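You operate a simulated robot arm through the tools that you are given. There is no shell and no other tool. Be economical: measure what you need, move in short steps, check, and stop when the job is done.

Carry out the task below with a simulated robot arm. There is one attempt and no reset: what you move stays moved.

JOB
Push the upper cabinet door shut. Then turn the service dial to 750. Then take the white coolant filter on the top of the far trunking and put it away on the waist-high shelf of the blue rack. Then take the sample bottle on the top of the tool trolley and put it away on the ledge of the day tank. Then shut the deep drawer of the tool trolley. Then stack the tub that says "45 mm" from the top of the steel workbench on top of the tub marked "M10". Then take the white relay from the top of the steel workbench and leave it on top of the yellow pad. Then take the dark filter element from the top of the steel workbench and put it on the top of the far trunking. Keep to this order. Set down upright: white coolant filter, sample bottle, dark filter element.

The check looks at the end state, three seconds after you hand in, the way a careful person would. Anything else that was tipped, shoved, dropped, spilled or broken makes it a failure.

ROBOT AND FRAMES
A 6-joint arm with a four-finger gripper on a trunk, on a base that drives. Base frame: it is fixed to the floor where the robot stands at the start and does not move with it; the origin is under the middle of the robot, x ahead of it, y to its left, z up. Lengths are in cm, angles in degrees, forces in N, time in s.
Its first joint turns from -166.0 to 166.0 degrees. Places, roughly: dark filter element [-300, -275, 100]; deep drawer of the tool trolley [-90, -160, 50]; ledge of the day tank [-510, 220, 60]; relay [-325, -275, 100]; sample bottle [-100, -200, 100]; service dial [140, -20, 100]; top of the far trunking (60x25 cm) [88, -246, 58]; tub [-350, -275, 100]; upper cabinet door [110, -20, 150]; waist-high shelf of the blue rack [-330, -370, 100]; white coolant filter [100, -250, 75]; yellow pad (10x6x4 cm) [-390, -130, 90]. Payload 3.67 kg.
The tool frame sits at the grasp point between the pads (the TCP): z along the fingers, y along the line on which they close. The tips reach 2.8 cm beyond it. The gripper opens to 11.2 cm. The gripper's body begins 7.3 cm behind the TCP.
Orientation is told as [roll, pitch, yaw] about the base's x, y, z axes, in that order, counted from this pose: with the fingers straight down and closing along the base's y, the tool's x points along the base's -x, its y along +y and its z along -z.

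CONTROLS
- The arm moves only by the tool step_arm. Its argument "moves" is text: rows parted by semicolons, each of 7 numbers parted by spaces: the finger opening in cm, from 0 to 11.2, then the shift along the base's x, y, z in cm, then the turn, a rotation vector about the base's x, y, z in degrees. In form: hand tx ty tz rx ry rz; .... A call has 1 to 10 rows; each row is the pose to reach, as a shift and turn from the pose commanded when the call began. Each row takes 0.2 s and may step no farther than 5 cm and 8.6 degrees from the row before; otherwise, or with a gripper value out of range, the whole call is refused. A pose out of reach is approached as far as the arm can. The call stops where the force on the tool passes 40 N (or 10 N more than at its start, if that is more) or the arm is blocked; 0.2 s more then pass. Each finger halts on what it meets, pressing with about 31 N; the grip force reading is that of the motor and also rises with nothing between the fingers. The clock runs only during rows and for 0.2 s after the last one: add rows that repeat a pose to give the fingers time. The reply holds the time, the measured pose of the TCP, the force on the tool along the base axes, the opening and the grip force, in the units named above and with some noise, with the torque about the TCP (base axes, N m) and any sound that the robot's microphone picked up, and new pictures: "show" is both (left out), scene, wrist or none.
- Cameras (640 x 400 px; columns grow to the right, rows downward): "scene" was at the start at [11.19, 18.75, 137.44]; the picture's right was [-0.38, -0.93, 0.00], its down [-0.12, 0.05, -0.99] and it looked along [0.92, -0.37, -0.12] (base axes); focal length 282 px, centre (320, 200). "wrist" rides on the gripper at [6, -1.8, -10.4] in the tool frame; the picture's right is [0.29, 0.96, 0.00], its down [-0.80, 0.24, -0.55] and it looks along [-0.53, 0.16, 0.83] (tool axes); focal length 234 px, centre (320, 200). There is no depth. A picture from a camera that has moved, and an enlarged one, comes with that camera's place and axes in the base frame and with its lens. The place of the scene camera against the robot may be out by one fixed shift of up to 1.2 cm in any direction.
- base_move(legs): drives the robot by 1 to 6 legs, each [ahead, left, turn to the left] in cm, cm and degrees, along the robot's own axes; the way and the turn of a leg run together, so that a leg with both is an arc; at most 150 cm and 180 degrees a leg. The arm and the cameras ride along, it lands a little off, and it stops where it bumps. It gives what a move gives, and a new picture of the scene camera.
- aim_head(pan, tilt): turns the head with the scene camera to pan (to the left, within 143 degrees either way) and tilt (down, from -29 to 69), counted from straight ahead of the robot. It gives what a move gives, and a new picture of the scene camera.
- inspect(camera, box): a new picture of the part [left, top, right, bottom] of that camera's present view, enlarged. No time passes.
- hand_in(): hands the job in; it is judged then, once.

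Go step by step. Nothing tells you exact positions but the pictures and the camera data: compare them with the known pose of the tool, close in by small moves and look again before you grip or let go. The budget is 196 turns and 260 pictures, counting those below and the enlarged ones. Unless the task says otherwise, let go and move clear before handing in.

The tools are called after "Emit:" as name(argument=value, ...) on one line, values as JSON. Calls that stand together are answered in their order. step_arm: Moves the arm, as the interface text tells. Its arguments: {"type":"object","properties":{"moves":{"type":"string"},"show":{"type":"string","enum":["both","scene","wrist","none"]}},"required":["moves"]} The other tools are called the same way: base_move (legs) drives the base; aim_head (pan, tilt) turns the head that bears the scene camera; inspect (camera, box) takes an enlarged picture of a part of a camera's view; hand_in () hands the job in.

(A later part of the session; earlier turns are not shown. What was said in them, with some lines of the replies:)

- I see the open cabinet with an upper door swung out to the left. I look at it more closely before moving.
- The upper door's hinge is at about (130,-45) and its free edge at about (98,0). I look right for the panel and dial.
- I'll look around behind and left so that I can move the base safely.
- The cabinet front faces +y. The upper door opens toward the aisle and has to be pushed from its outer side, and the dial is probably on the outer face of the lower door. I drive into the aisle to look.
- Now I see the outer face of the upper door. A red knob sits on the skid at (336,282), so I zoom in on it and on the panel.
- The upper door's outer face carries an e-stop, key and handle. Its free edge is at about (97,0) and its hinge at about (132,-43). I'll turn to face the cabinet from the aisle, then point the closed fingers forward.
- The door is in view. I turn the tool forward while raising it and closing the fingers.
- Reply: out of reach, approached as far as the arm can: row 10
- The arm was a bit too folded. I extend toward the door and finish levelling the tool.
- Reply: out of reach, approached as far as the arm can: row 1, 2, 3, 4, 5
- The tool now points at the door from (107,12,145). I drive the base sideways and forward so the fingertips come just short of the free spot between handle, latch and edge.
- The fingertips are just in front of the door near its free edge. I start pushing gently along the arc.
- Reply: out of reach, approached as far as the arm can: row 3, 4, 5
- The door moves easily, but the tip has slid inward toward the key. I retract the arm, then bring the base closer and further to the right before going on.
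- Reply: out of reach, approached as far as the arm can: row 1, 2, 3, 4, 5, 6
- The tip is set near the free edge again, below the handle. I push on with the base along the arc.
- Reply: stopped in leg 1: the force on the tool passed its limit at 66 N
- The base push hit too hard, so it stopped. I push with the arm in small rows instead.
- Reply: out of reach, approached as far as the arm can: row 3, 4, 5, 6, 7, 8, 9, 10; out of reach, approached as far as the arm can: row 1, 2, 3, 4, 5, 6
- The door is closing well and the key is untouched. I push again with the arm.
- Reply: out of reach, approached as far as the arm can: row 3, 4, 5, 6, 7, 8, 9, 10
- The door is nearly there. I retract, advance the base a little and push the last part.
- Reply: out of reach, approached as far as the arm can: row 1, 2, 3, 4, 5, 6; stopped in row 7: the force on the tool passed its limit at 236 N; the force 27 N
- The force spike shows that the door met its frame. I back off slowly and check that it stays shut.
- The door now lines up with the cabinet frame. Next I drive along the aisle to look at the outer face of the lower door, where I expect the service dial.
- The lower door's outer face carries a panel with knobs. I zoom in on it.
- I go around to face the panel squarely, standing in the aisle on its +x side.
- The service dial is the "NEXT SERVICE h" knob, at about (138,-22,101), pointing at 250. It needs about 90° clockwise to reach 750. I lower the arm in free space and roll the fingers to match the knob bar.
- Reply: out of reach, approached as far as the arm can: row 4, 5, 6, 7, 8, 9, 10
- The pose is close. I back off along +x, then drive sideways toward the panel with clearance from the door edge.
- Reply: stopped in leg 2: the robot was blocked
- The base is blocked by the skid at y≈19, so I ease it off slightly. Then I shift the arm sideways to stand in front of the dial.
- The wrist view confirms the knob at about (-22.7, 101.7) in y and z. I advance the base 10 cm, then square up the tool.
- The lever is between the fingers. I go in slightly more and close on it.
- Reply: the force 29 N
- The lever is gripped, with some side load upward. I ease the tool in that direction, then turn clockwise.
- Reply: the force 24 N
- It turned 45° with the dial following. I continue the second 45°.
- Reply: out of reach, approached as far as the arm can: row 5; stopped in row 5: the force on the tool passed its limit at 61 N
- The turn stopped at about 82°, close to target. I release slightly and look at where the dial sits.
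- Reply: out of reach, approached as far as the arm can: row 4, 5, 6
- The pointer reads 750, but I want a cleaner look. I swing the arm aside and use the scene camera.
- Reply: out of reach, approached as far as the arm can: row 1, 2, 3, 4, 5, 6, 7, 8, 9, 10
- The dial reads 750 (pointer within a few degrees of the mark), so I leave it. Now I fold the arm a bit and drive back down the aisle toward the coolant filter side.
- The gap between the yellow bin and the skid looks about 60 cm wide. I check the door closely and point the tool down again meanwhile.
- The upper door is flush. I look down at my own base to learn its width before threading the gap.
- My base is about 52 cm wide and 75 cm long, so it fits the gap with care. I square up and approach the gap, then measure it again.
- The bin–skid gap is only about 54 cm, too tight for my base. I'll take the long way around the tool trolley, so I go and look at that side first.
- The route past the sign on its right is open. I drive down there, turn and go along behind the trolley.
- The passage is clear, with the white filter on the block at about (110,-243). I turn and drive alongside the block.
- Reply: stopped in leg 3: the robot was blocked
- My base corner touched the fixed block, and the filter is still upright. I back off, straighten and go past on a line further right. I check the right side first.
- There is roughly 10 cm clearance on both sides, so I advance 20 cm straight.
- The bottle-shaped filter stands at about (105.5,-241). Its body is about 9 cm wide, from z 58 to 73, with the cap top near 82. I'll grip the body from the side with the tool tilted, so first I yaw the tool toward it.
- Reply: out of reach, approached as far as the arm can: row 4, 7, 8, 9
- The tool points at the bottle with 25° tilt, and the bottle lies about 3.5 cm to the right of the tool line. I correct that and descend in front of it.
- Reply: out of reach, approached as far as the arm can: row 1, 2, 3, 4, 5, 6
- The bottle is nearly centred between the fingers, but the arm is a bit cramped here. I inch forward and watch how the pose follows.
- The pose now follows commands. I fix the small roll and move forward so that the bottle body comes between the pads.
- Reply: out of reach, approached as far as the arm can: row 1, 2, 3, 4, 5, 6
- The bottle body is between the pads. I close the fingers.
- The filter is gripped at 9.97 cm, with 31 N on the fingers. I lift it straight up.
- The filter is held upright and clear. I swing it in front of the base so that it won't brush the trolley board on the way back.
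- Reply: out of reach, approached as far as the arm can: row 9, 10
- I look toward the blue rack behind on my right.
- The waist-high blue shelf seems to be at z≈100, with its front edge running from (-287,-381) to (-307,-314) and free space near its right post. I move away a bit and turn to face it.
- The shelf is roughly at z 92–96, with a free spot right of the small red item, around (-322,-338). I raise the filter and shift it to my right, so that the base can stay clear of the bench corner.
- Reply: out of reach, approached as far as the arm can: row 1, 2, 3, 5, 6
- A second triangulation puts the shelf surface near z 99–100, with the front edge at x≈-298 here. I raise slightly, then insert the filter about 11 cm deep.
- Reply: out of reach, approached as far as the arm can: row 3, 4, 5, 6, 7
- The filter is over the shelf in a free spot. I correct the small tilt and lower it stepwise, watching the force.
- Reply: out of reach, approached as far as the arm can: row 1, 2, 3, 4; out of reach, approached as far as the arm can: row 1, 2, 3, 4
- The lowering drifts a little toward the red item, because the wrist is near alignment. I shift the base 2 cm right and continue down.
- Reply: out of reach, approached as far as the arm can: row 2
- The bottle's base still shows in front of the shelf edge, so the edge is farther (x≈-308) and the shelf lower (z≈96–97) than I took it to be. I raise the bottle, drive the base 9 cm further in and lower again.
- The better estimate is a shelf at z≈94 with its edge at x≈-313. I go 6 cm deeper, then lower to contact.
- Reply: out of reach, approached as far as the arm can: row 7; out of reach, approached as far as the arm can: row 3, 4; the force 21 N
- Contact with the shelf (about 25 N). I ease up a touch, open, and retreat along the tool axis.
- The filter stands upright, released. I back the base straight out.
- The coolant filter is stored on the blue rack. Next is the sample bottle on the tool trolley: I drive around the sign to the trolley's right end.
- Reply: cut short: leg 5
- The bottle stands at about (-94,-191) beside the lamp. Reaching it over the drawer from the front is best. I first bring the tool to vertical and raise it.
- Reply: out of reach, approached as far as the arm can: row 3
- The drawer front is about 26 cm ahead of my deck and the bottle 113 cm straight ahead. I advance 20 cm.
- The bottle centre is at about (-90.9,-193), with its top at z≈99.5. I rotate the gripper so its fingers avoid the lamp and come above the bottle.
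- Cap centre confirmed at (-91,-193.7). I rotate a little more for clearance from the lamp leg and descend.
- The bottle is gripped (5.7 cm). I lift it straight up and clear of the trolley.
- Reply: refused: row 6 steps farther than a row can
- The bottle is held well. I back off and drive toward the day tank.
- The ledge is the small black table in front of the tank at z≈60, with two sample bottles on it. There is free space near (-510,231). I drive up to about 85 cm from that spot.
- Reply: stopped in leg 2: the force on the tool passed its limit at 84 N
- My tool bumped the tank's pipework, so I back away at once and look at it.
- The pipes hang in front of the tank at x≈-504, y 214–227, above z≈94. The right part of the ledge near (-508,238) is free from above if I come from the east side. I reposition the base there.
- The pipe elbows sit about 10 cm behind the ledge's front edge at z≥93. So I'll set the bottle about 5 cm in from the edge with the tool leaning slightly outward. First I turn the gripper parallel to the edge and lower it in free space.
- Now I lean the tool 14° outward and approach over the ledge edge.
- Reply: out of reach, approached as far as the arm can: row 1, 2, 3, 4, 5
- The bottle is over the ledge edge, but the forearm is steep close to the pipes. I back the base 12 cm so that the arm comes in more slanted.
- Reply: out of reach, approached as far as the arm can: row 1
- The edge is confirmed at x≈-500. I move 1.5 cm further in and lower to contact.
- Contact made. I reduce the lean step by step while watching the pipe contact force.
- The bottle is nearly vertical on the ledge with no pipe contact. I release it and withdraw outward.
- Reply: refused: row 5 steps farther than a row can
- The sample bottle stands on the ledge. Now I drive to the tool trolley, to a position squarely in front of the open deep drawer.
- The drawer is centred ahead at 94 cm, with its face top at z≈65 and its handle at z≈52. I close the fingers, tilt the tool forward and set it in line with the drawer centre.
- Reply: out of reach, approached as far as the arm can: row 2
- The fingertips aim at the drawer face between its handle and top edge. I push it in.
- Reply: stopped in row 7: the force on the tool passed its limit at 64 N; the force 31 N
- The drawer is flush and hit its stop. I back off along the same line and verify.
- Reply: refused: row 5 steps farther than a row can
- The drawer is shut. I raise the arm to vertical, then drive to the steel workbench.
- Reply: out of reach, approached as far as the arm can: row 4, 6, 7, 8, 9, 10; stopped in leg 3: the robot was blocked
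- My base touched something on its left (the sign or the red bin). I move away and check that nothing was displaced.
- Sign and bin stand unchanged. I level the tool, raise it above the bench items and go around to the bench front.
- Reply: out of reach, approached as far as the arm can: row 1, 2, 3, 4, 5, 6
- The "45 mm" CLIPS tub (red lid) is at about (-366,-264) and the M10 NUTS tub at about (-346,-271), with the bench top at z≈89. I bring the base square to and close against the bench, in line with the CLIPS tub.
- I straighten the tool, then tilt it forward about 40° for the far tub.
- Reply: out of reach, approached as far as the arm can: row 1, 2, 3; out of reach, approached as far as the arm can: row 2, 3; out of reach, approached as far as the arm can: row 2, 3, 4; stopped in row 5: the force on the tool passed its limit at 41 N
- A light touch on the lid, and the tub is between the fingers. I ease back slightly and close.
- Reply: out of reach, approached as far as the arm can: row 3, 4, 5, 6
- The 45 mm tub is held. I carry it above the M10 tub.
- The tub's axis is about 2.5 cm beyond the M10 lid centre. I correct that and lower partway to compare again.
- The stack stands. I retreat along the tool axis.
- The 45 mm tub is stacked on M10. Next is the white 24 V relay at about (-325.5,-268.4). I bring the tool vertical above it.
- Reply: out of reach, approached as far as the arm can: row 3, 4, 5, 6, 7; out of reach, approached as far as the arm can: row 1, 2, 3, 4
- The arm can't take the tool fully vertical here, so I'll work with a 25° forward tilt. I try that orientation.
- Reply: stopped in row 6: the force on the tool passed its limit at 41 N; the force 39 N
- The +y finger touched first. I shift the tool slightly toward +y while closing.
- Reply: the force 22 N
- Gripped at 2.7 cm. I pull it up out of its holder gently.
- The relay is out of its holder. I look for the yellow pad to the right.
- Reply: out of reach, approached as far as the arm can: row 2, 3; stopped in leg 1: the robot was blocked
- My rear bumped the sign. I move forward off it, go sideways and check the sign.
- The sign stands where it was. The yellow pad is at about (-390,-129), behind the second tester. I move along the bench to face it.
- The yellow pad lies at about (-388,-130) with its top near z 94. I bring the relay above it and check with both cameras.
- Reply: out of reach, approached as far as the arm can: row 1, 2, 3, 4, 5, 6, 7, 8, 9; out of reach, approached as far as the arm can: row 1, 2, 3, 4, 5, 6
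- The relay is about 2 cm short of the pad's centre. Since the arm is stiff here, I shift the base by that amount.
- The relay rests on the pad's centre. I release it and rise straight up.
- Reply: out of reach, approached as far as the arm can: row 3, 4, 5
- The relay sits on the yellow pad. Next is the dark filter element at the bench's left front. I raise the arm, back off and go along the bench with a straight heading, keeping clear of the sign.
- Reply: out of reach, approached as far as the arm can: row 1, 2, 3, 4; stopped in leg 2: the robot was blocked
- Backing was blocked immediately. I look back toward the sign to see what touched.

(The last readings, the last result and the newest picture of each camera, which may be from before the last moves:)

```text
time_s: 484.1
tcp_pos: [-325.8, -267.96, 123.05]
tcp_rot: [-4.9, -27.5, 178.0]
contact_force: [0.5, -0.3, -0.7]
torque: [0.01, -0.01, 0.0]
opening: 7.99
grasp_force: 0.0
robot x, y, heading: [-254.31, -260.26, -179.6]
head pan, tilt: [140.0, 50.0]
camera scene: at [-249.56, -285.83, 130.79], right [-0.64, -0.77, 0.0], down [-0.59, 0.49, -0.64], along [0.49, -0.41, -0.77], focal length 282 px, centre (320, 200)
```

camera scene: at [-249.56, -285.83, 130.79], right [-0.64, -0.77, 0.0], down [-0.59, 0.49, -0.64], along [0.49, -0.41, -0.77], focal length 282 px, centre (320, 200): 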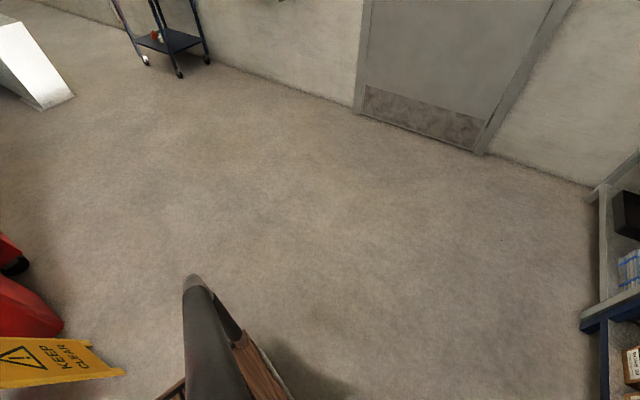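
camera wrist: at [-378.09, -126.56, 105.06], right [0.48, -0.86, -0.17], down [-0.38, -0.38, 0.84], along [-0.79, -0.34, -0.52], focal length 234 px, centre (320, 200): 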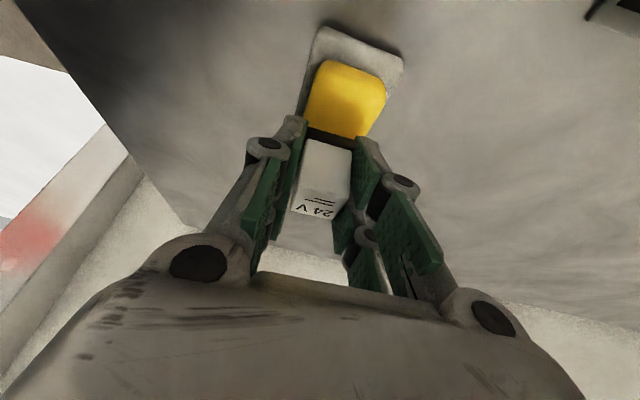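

The sign is untouched, some 20 cm away; probably my deck corner grazes the bench corner. I move right a little, then back.

Emit:
base_move(legs=[[0, -3, 0], [-12, 0, 0]])

Emit:
aim_head(pan=0, tilt=45)

```text
time_s: 485.7
tcp_pos: [-314.03, -264.7, 123.06]
tcp_rot: [-4.9, -27.5, 177.9]
contact_force: [-0.1, 0.0, 0.6]
torque: [0.0, 0.01, -0.01]
opening: 8.01
grasp_force: 0.1
robot x, y, heading: [-242.35, -257.18, -179.7]
head pan, tilt: [140.0, 50.0]
camera scene: at [-237.81, -282.74, 130.79], right [-0.64, -0.77, 0.0], down [-0.59, 0.49, -0.64], along [0.49, -0.41, -0.77], focal length 282 px, centre (320, 200)
```

scene: 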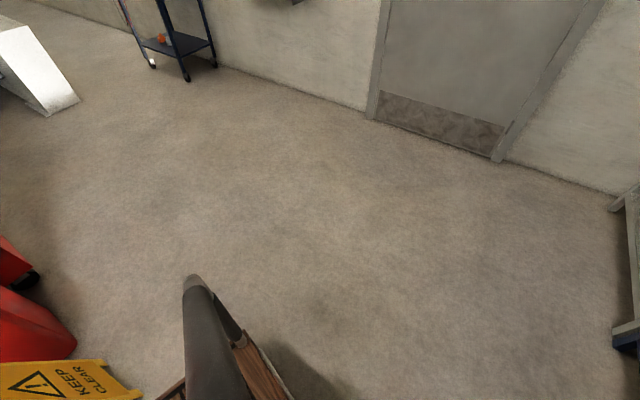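

```text
time_s: 488.0
tcp_pos: [-314.07, -264.74, 123.06]
tcp_rot: [-4.9, -27.6, 177.9]
contact_force: [0.6, 0.1, 0.0]
torque: [-0.01, 0.05, 0.0]
opening: 8.01
grasp_force: 0.1
robot x, y, heading: [-242.17, -257.18, -179.8]
head pan, tilt: [0.0, 45.0]
camera scene: at [-251.86, -277.85, 131.48], right [0.0, 1.0, 0.0], down [0.71, 0.0, -0.71], along [-0.71, 0.0, -0.71], focal length 282 px, centre (320, 200)
```

scene: 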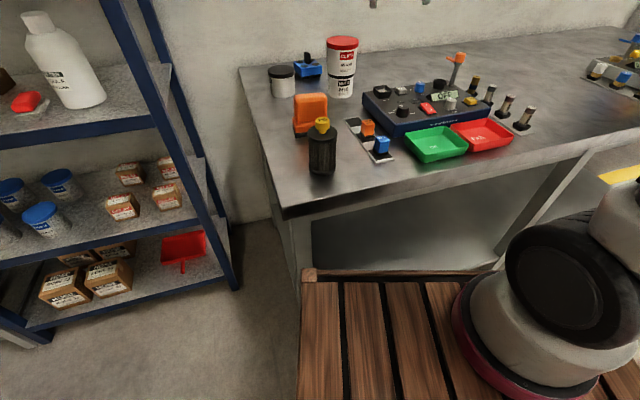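

The dark filter is at about (-307,-277), roughly 7 cm across and 9 cm tall with a yellow knob on top. I shift left and back for a comfortable reach.

Emit:
base_move(legs=[[0, 16, 0], [-10, 0, 0]])

Emit:
step_arm(moves="9 0 0 0 4 6 0; 9 0 0 0 5 10 0; 9 0 0 0 5 13 0; 9 0 0 -3 5 15 0; 9 0 0 -3 5 17 0")

```text
time_s: 490.1
tcp_pos: [-303.89, -280.96, 123.2]
tcp_rot: [-4.9, -27.4, 177.9]
contact_force: [0.1, 0.6, -0.4]
torque: [-0.03, 0.0, 0.02]
opening: 8.01
grasp_force: 0.0
robot x, y, heading: [-232.13, -273.34, -179.8]
head pan, tilt: [0.0, 45.0]
camera scene: at [-241.73, -293.99, 131.48], right [0.0, 1.0, 0.0], down [0.71, 0.0, -0.71], along [-0.71, 0.0, -0.71], focal length 282 px, centre (320, 200)
```

scene: 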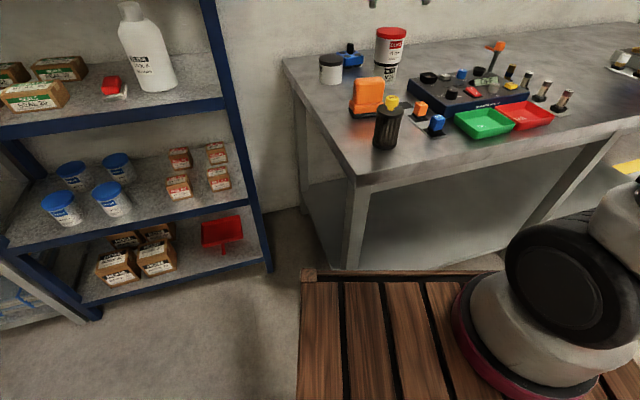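

```text
time_s: 491.4
tcp_pos: [-303.92, -280.92, 120.07]
tcp_rot: [-11.0, -44.5, -178.5]
contact_force: [-0.2, 0.4, -0.8]
torque: [0.04, -0.01, 0.02]
opening: 8.97
grasp_force: 0.0
robot x, y, heading: [-232.02, -272.84, -179.7]
head pan, tilt: [0.0, 45.0]
camera scene: at [-241.74, -293.98, 131.48], right [0.0, 1.0, 0.0], down [0.71, 0.0, -0.71], along [-0.71, 0.0, -0.71], focal length 282 px, centre (320, 200)
camera wrist: at [-292.5, -280.74, 123.43], right [0.1, -0.94, -0.33], down [-0.21, -0.35, 0.91], along [-0.97, -0.02, -0.23], focal length 234 px, centre (320, 200)
```

scene: 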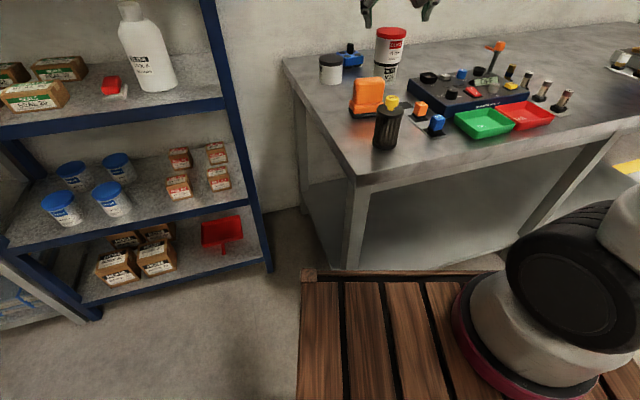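
wrist: 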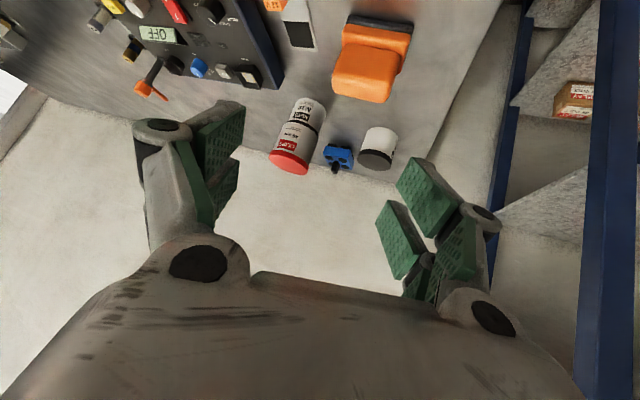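

Emit:
step_arm(moves="9 1.8 0.5 0 -3.7 0 3.4; 9 3.6 1.2 0 -7.4 0 6.7; 9 5.4 2 -1 -7.4 0 6.7; 9 6.4 3 -5 -7.4 0 6.7; 9 6.4 3.5 -9 -7.4 0 6.7; 9 6.4 3.5 -13 -7.4 0 6.7; 9 6.4 3.5 -13 -7.4 0 6.7")

```text
time_s: 492.9
tcp_pos: [-297.69, -277.36, 107.09]
tcp_rot: [-0.5, -44.7, -179.2]
contact_force: [0.0, 0.0, 0.2]
torque: [0.02, 0.01, -0.02]
opening: 9.0
grasp_force: 0.0
robot x, y, heading: [-232.41, -273.15, -179.6]
head pan, tilt: [0.0, 45.0]
camera scene: at [-241.73, -293.98, 131.48], right [0.0, 1.0, 0.0], down [0.71, 0.0, -0.71], along [-0.71, 0.0, -0.71], focal length 282 px, centre (320, 200)
camera wrist: at [-286.36, -275.53, 110.29], right [0.21, -0.95, -0.21], down [-0.18, -0.25, 0.95], along [-0.96, -0.17, -0.22], focal length 234 px, centre (320, 200)
```

scene: 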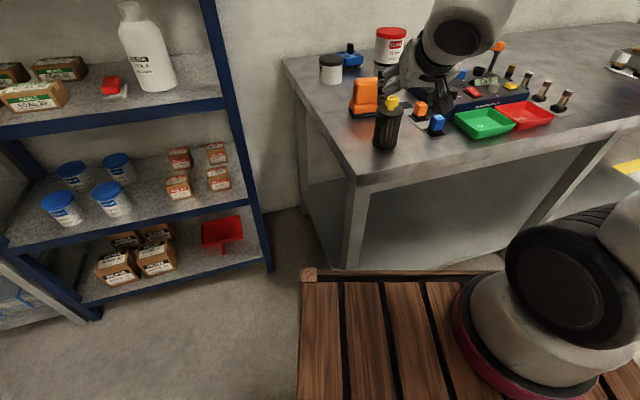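
wrist: 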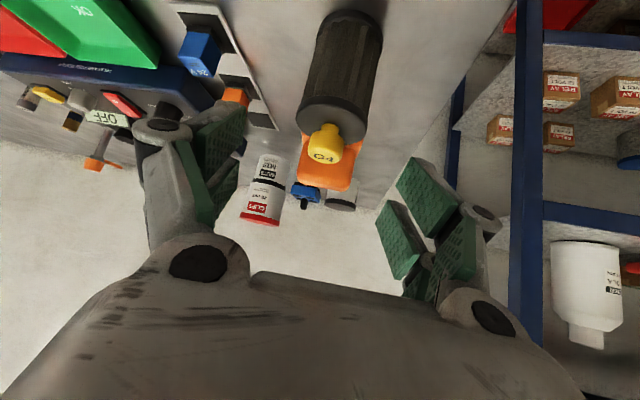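

Emit:
step_arm(moves="9.5 -0.2 -0.4 -3 0 0 0; 9.5 -0.4 -0.45 -5.8 0 0 0; 9.5 -2.2 -0.45 -7.6 0 0 0; 9.5 -4 -0.45 -9.4 0 0 0; 9.5 -4 -0.45 -9.4 0 0 0", show="wrist")

```text
time_s: 494.1
tcp_pos: [-301.46, -277.78, 97.71]
tcp_rot: [-0.6, -44.6, -179.1]
contact_force: [0.7, -0.6, 0.1]
torque: [0.0, 0.02, 0.01]
opening: 9.47
grasp_force: 0.1
robot x, y, heading: [-232.52, -272.71, -180.1]
head pan, tilt: [0.0, 45.0]
camera wrist: at [-290.26, -275.85, 100.97], right [0.21, -0.95, -0.21], down [-0.17, -0.25, 0.95], along [-0.96, -0.17, -0.22], focal length 234 px, centre (320, 200)
```

wrist: 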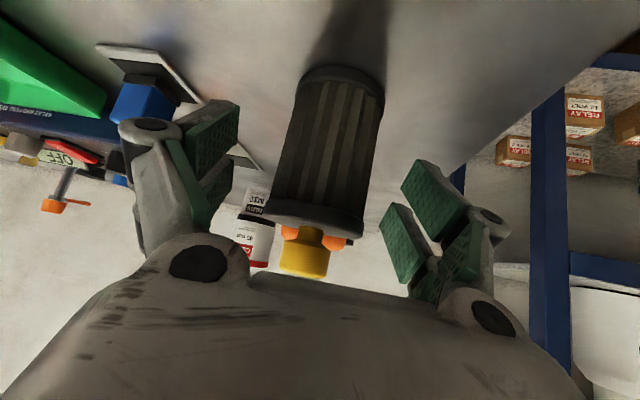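

Emit:
step_arm(moves="9.5 -1.2 -0.1 -1.2 0 0 0; 9.5 -2.4 -0.2 -2.4 0 0 0; 9.5 -3.8 -0.2 -3.6 0 0 0; 8 -3.8 -0.2 -3.6 0 0 0; 6.5 -3.8 -0.2 -3.6 0 0 0; 5 -3.8 -0.2 -3.6 0 0 0; 4.5 -3.8 -0.2 -3.6 0 0 0", show="wrist")

Emit:
inspect(camera="scene", box=[330, 60, 450, 170])

```text
time_s: 495.8
tcp_pos: [-305.27, -278.07, 94.04]
tcp_rot: [-0.6, -44.6, -179.2]
contact_force: [0.6, -0.9, 1.9]
torque: [-0.17, 0.06, 0.0]
opening: 6.27
grasp_force: 30.8
robot x, y, heading: [-232.42, -273.12, -179.9]
head pan, tilt: [0.0, 45.0]
camera wrist: at [-293.97, -276.2, 97.27], right [0.21, -0.95, -0.21], down [-0.17, -0.25, 0.95], along [-0.96, -0.17, -0.22], focal length 234 px, centre (320, 200)
```

wrist: 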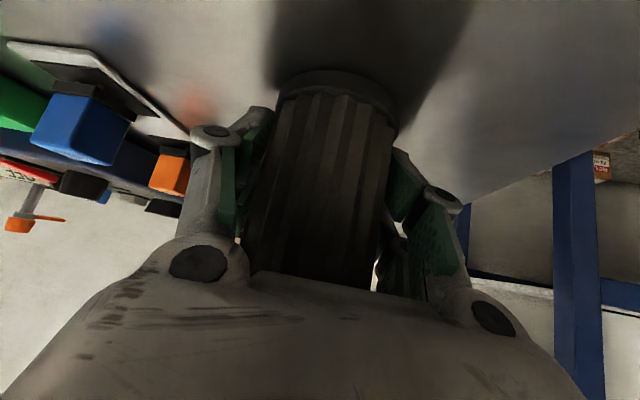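

```text
3.64 times, centred on (390, 115) of scene
camera zoom: at [-241.73, -293.99, 131.48], right [0.0, 1.0, 0.0], down [0.71, 0.0, -0.71], along [-0.71, 0.0, -0.71], focal length 1025 px, centre (66, 509)
```

zoom: 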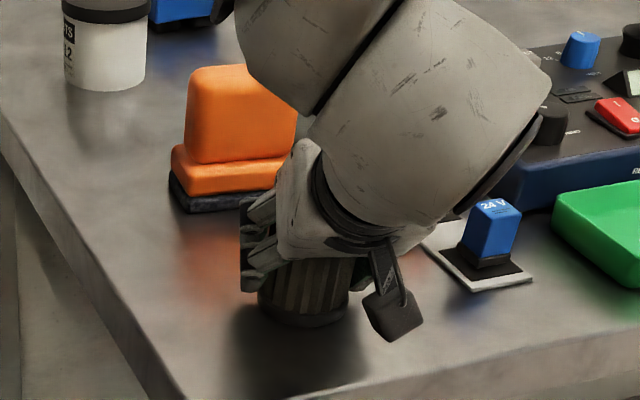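

The filter element is gripped (6.3 cm). I lift it straight up.

Emit:
step_arm(moves="4.5 0 0 1 0 0 0; 4.5 0 0 3 0 0 0; 4.5 0 0 6 0 0 0; 4.5 0 0 10 0 0 0; 4.5 0 0 14 0 0 0; 4.5 0 0 18 0 0 0; 4.5 0 0 22 0 0 0")

```text
time_s: 497.4
tcp_pos: [-305.27, -278.17, 116.17]
tcp_rot: [-0.6, -44.6, -179.0]
contact_force: [-1.3, -0.4, -2.8]
torque: [-0.01, -0.01, 0.0]
opening: 6.26
grasp_force: 31.0
robot x, y, heading: [-232.49, -273.52, -179.8]
head pan, tilt: [0.0, 45.0]
camera scene: at [-241.77, -293.99, 131.48], right [0.0, 1.0, 0.0], down [0.71, 0.0, -0.71], along [-0.71, 0.0, -0.71], focal length 282 px, centre (320, 200)
camera wrist: at [-294.0, -276.39, 119.48], right [0.21, -0.95, -0.21], down [-0.18, -0.25, 0.95], along [-0.96, -0.17, -0.22], focal length 234 px, centre (320, 200)
```

scene: 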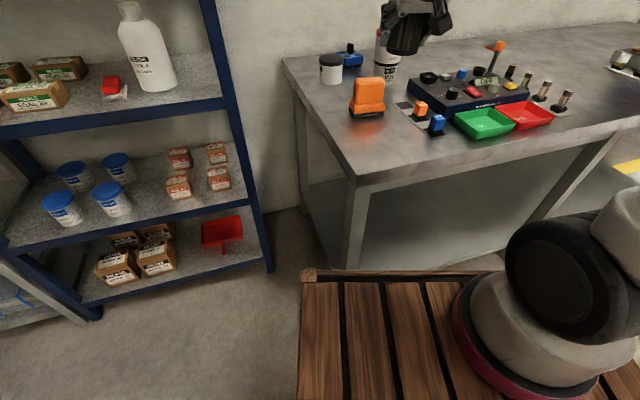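
wrist: 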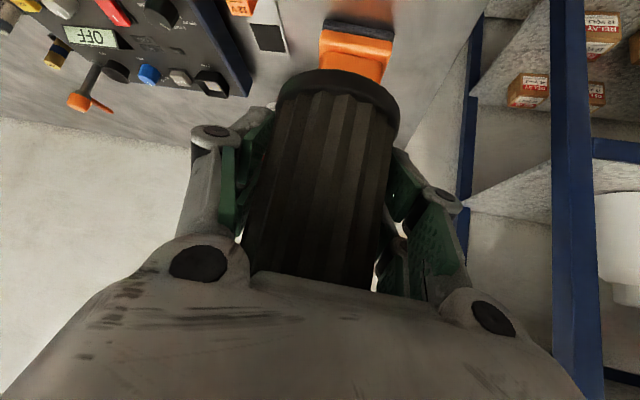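

The filter element is held. I move clear of the sign and rack, turn around and head for the far trunking.

Emit:
base_move(legs=[[0, 12, 0], [-17, 0, 0], [0, 13, 0], [0, 0, 90], [0, 0, 90]])

Emit:
aim_head(pan=10, tilt=25)

```text
time_s: 508.1
tcp_pos: [-142.11, -295.69, 116.2]
tcp_rot: [-0.6, -44.7, -1.0]
contact_force: [1.3, -0.3, -2.3]
torque: [0.0, 0.02, 0.03]
opening: 6.27
grasp_force: 31.5
robot x, y, heading: [-215.5, -298.48, -1.7]
head pan, tilt: [0.0, 45.0]
camera scene: at [-203.79, -276.41, 131.48], right [-0.03, -1.0, 0.0], down [-0.71, 0.02, -0.71], along [0.71, -0.02, -0.71], focal length 282 px, centre (320, 200)
```

scene: 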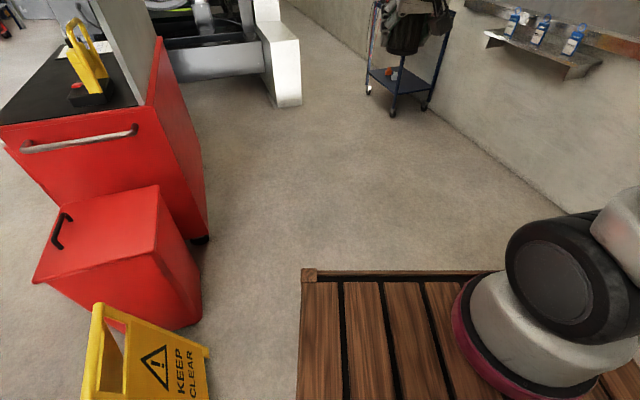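

```text
time_s: 508.9
tcp_pos: [-142.11, -295.64, 116.24]
tcp_rot: [-0.6, -44.8, -1.1]
contact_force: [-0.8, -0.4, -2.1]
torque: [0.0, -0.03, 0.0]
opening: 6.28
grasp_force: 31.3
robot x, y, heading: [-215.1, -298.09, -1.5]
head pan, tilt: [10.0, 25.0]
camera scene: at [-202.8, -274.85, 134.53], right [0.14, -0.99, 0.0], down [-0.42, -0.06, -0.91], along [0.9, 0.13, -0.42], focal length 282 px, centre (320, 200)
```

scene: 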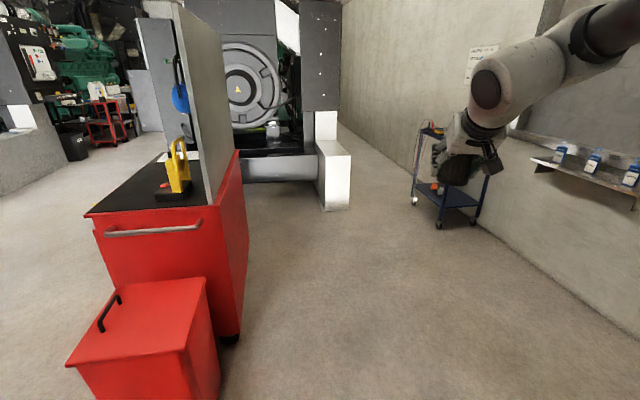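

Emit:
base_move(legs=[[0, 0, 1.5], [140, 0, 0], [68, 0, 0], [0, 24, 0]])

Emit:
aim_head(pan=10, tilt=35)

```text
time_s: 521.1
tcp_pos: [69.16, -270.8, 116.23]
tcp_rot: [-0.7, -44.7, 0.5]
contact_force: [0.0, 0.2, -2.5]
torque: [-0.03, 0.03, 0.03]
opening: 6.26
grasp_force: 31.1
robot x, y, heading: [-4.06, -275.36, -0.3]
head pan, tilt: [10.0, 25.0]
camera scene: at [7.91, -251.43, 134.54], right [0.17, -0.99, 0.0], down [-0.42, -0.07, -0.91], along [0.89, 0.15, -0.42], focal length 282 px, centre (320, 200)
```

scene: 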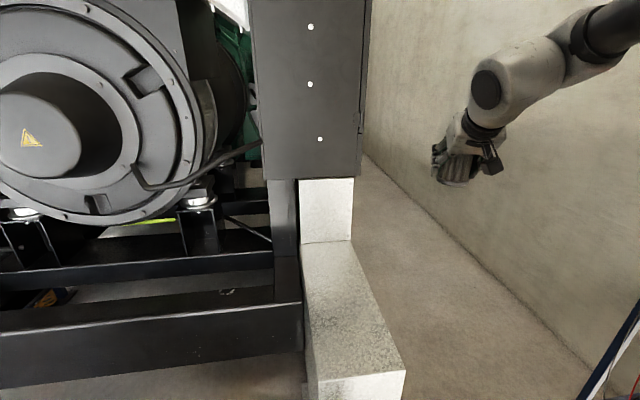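

```text
time_s: 521.9
tcp_pos: [69.17, -270.56, 116.16]
tcp_rot: [-0.6, -44.7, 0.4]
contact_force: [-0.2, -0.3, -1.9]
torque: [0.03, 0.02, 0.01]
opening: 6.25
grasp_force: 30.7
robot x, y, heading: [-4.19, -275.31, -0.2]
head pan, tilt: [10.0, 35.0]
camera scene: at [7.51, -251.5, 132.97], right [0.17, -0.99, 0.0], down [-0.56, -0.1, -0.82], along [0.81, 0.14, -0.57], focal length 282 px, centre (320, 200)
```

scene: 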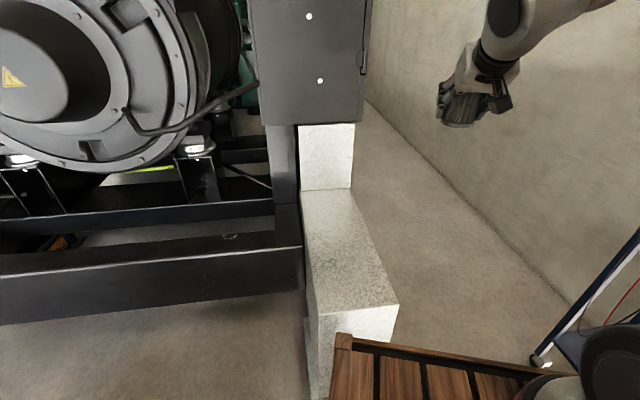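

The trunking top is empty at z=58. I carry the element over a spot about 18 cm in from its near end, around (77,-248.5).

Emit:
step_arm(moves="4.5 0.8 2.2 -4.1 0 0 1.5; 4.5 1.6 4.4 -8.2 0 0 3; 4.5 2.4 6.6 -12.3 0 0 4.5; 4.5 3.2 8.8 -16.4 0 0 6; 4.5 4 11 -20.5 0 0 7.5; 4.5 4.8 13.2 -24.6 0 0 9; 4.5 5.6 15.4 -28.7 0 0 10.5; 4.5 6.4 17.6 -32.8 0 0 12; 4.5 7.2 19.8 -36.9 0 0 13.5; 4.5 7.8 22.1 -41 0 0 15")

```text
time_s: 524.1
tcp_pos: [76.9, -248.72, 75.29]
tcp_rot: [-0.5, -44.7, 15.4]
contact_force: [-0.7, 0.0, -1.9]
torque: [0.05, 0.0, 0.01]
opening: 6.24
grasp_force: 31.3
robot x, y, heading: [-4.02, -275.43, -0.1]
head pan, tilt: [10.0, 35.0]
camera scene: at [7.49, -251.52, 132.97], right [0.17, -0.99, 0.0], down [-0.57, -0.1, -0.82], along [0.81, 0.14, -0.57], focal length 282 px, centre (320, 200)
camera wrist: at [65.96, -253.45, 78.53], right [-0.45, 0.87, -0.21], down [0.11, 0.28, 0.95], along [0.89, 0.4, -0.22], focal length 234 px, centre (320, 200)
```

scene: 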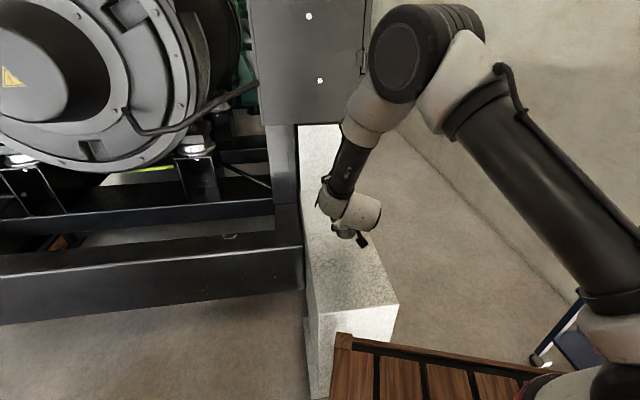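
wrist: 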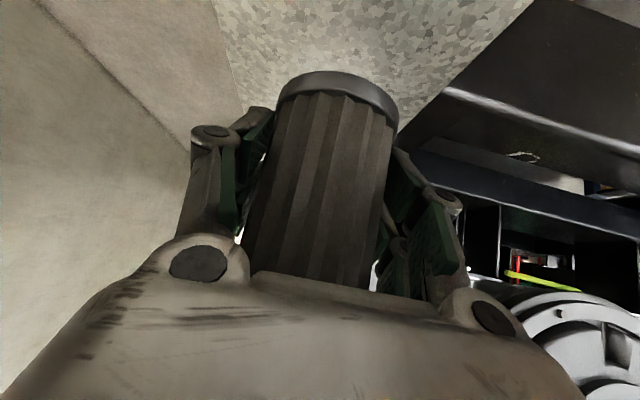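

Emit:
step_arm(moves="4.5 0 0 -3 0 0 0; 4.5 0 0 -6 0 0 0; 4.5 0 0 -9 0 0 0; 4.5 0 0 -10.5 0 0 0; 4.5 0 0 -11.3 0 0 0; 4.5 0 0 -11.8 0 0 0", show="wrist")

```text
time_s: 525.5
tcp_pos: [76.89, -248.72, 63.43]
tcp_rot: [-0.6, -44.8, 15.5]
contact_force: [0.7, 1.1, -2.3]
torque: [0.02, -0.01, 0.02]
opening: 6.27
grasp_force: 31.4
robot x, y, heading: [-3.33, -275.05, -0.4]
head pan, tilt: [10.0, 35.0]
no pictures are left
```

I've no pictures left, so I finish by force. I lower in small steps until I feel contact.

Emit:
step_arm(moves="4.5 0 0 -0.3 0 0 0; 4.5 0 0 -0.6 0 0 0", show="none")

```text
time_s: 526.1
tcp_pos: [76.89, -248.61, 62.85]
tcp_rot: [-0.5, -44.7, 15.4]
contact_force: [0.7, -0.6, -2.3]
torque: [0.01, -0.06, 0.0]
opening: 6.26
grasp_force: 31.2
robot x, y, heading: [-3.85, -274.95, -0.4]
head pan, tilt: [10.0, 35.0]
no pictures are left
```

Emit:
step_arm(moves="4.5 0 0 -0.25 0 0 0; 4.5 0 0 -0.5 0 0 0", show="none")

```text
time_s: 526.7
tcp_pos: [76.95, -248.43, 62.63]
tcp_rot: [-0.5, -44.9, 15.3]
contact_force: [-3.8, -2.4, 19.9]
torque: [-0.31, 0.2, -0.23]
opening: 6.27
grasp_force: 31.1
robot x, y, heading: [-4.02, -274.98, -0.2]
head pan, tilt: [10.0, 35.0]
no pictures are left
```

Contact (about 20 N up). I ease off slightly and open gradually.

Emit:
step_arm(moves="4.5 0 0 0.2 0 0 0; 6.2 0 0 0.2 0 0 0; 6.8 0 0 0.2 0 0 0; 7.5 0 0 0.2 0 0 0; 9 0 0 0.2 0 0 0; 10 0 0 0.2 0 0 0", show="none")

```text
time_s: 528.1
tcp_pos: [76.91, -248.55, 62.6]
tcp_rot: [-0.5, -44.8, 15.6]
contact_force: [0.3, 0.2, 0.6]
torque: [-0.04, 0.0, 0.0]
opening: 9.99
grasp_force: 0.1
robot x, y, heading: [-3.8, -275.58, -0.2]
head pan, tilt: [10.0, 35.0]
no pictures are left
```

Released. I retreat straight back along the tool axis, then drive clear.

Emit:
step_arm(moves="10 -0.7 -0.2 0.7 0 0 0; 10 -2.1 -0.6 2.1 0 0 0; 10 -4.1 -1.1 4.2 0 0 0; 10 -6.2 -1.7 6.4 0 0 0; 10 -8.3 -2.3 8.6 0 0 0; 10 -10.4 -2.9 11 0 0 0; 10 -11.5 -3.2 15 0 0 0; 10 -12 -3.4 19 0 0 0", show="none")

Emit:
base_move(legs=[[-30, 0, 0]])

```text
time_s: 529.9
tcp_pos: [64.94, -252.05, 81.54]
tcp_rot: [-0.5, -44.5, 15.5]
contact_force: [-0.5, -0.1, -0.4]
torque: [-0.03, 0.01, 0.02]
opening: 10.01
grasp_force: 0.0
robot x, y, heading: [-4.07, -274.77, -0.1]
head pan, tilt: [10.0, 35.0]
no pictures are left
```

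```text
time_s: 531.9
tcp_pos: [35.47, -251.78, 81.69]
tcp_rot: [-0.6, -44.7, 15.6]
contact_force: [0.5, 0.6, 0.6]
torque: [0.0, 0.02, -0.02]
opening: 9.98
grasp_force: 0.1
robot x, y, heading: [-33.71, -275.09, 0.2]
head pan, tilt: [10.0, 35.0]
```

No contact forces during the retreat, so the element was released cleanly and the tool is clear. I hand in.

Emit:
hand_in()

```text
The job is handed in.
```

I did all eight steps in the order given and handed the job in. My picture budget ran out before the last step, so I set the dark filter element down by force reading alone. I never saw it standing on the trunking.

- **Upper cabinet door:** it is shut and looked flush with the cabinet. The last push met a 236 N peak when the door reached the frame.
- **Service dial:** it points at 750, about 3–4° short of the mark.
- **White coolant filter:** it stands upright on the waist-high shelf of the blue rack.
- **Sample bottle:** it stands upright on the day tank ledge. On the way in, my gripper bumped the tank's pipework at about 84 N. It looked undamaged.
- **Deep drawer:** it is closed against its stop.
- **Tubs:** the "45 mm" tub is stacked on the "M10" tub and stood steady.
- **White relay:** it is on top of the yellow pad.
- **Dark filter element:** it is on the top of the far trunking, about 18 cm in from the near end. I felt contact before letting go and no force while pulling away.

The base also bumped four times:

- It touched the yellow "Keep clear" sign, or possibly the red bin beside it, once and the sign a second time. I checked after each and saw no visible change.
- It touched the fixed trunking block, and the filter then on it stayed upright.
- It was stopped by the generator skid in front of the dial; I did not check the skid afterwards.
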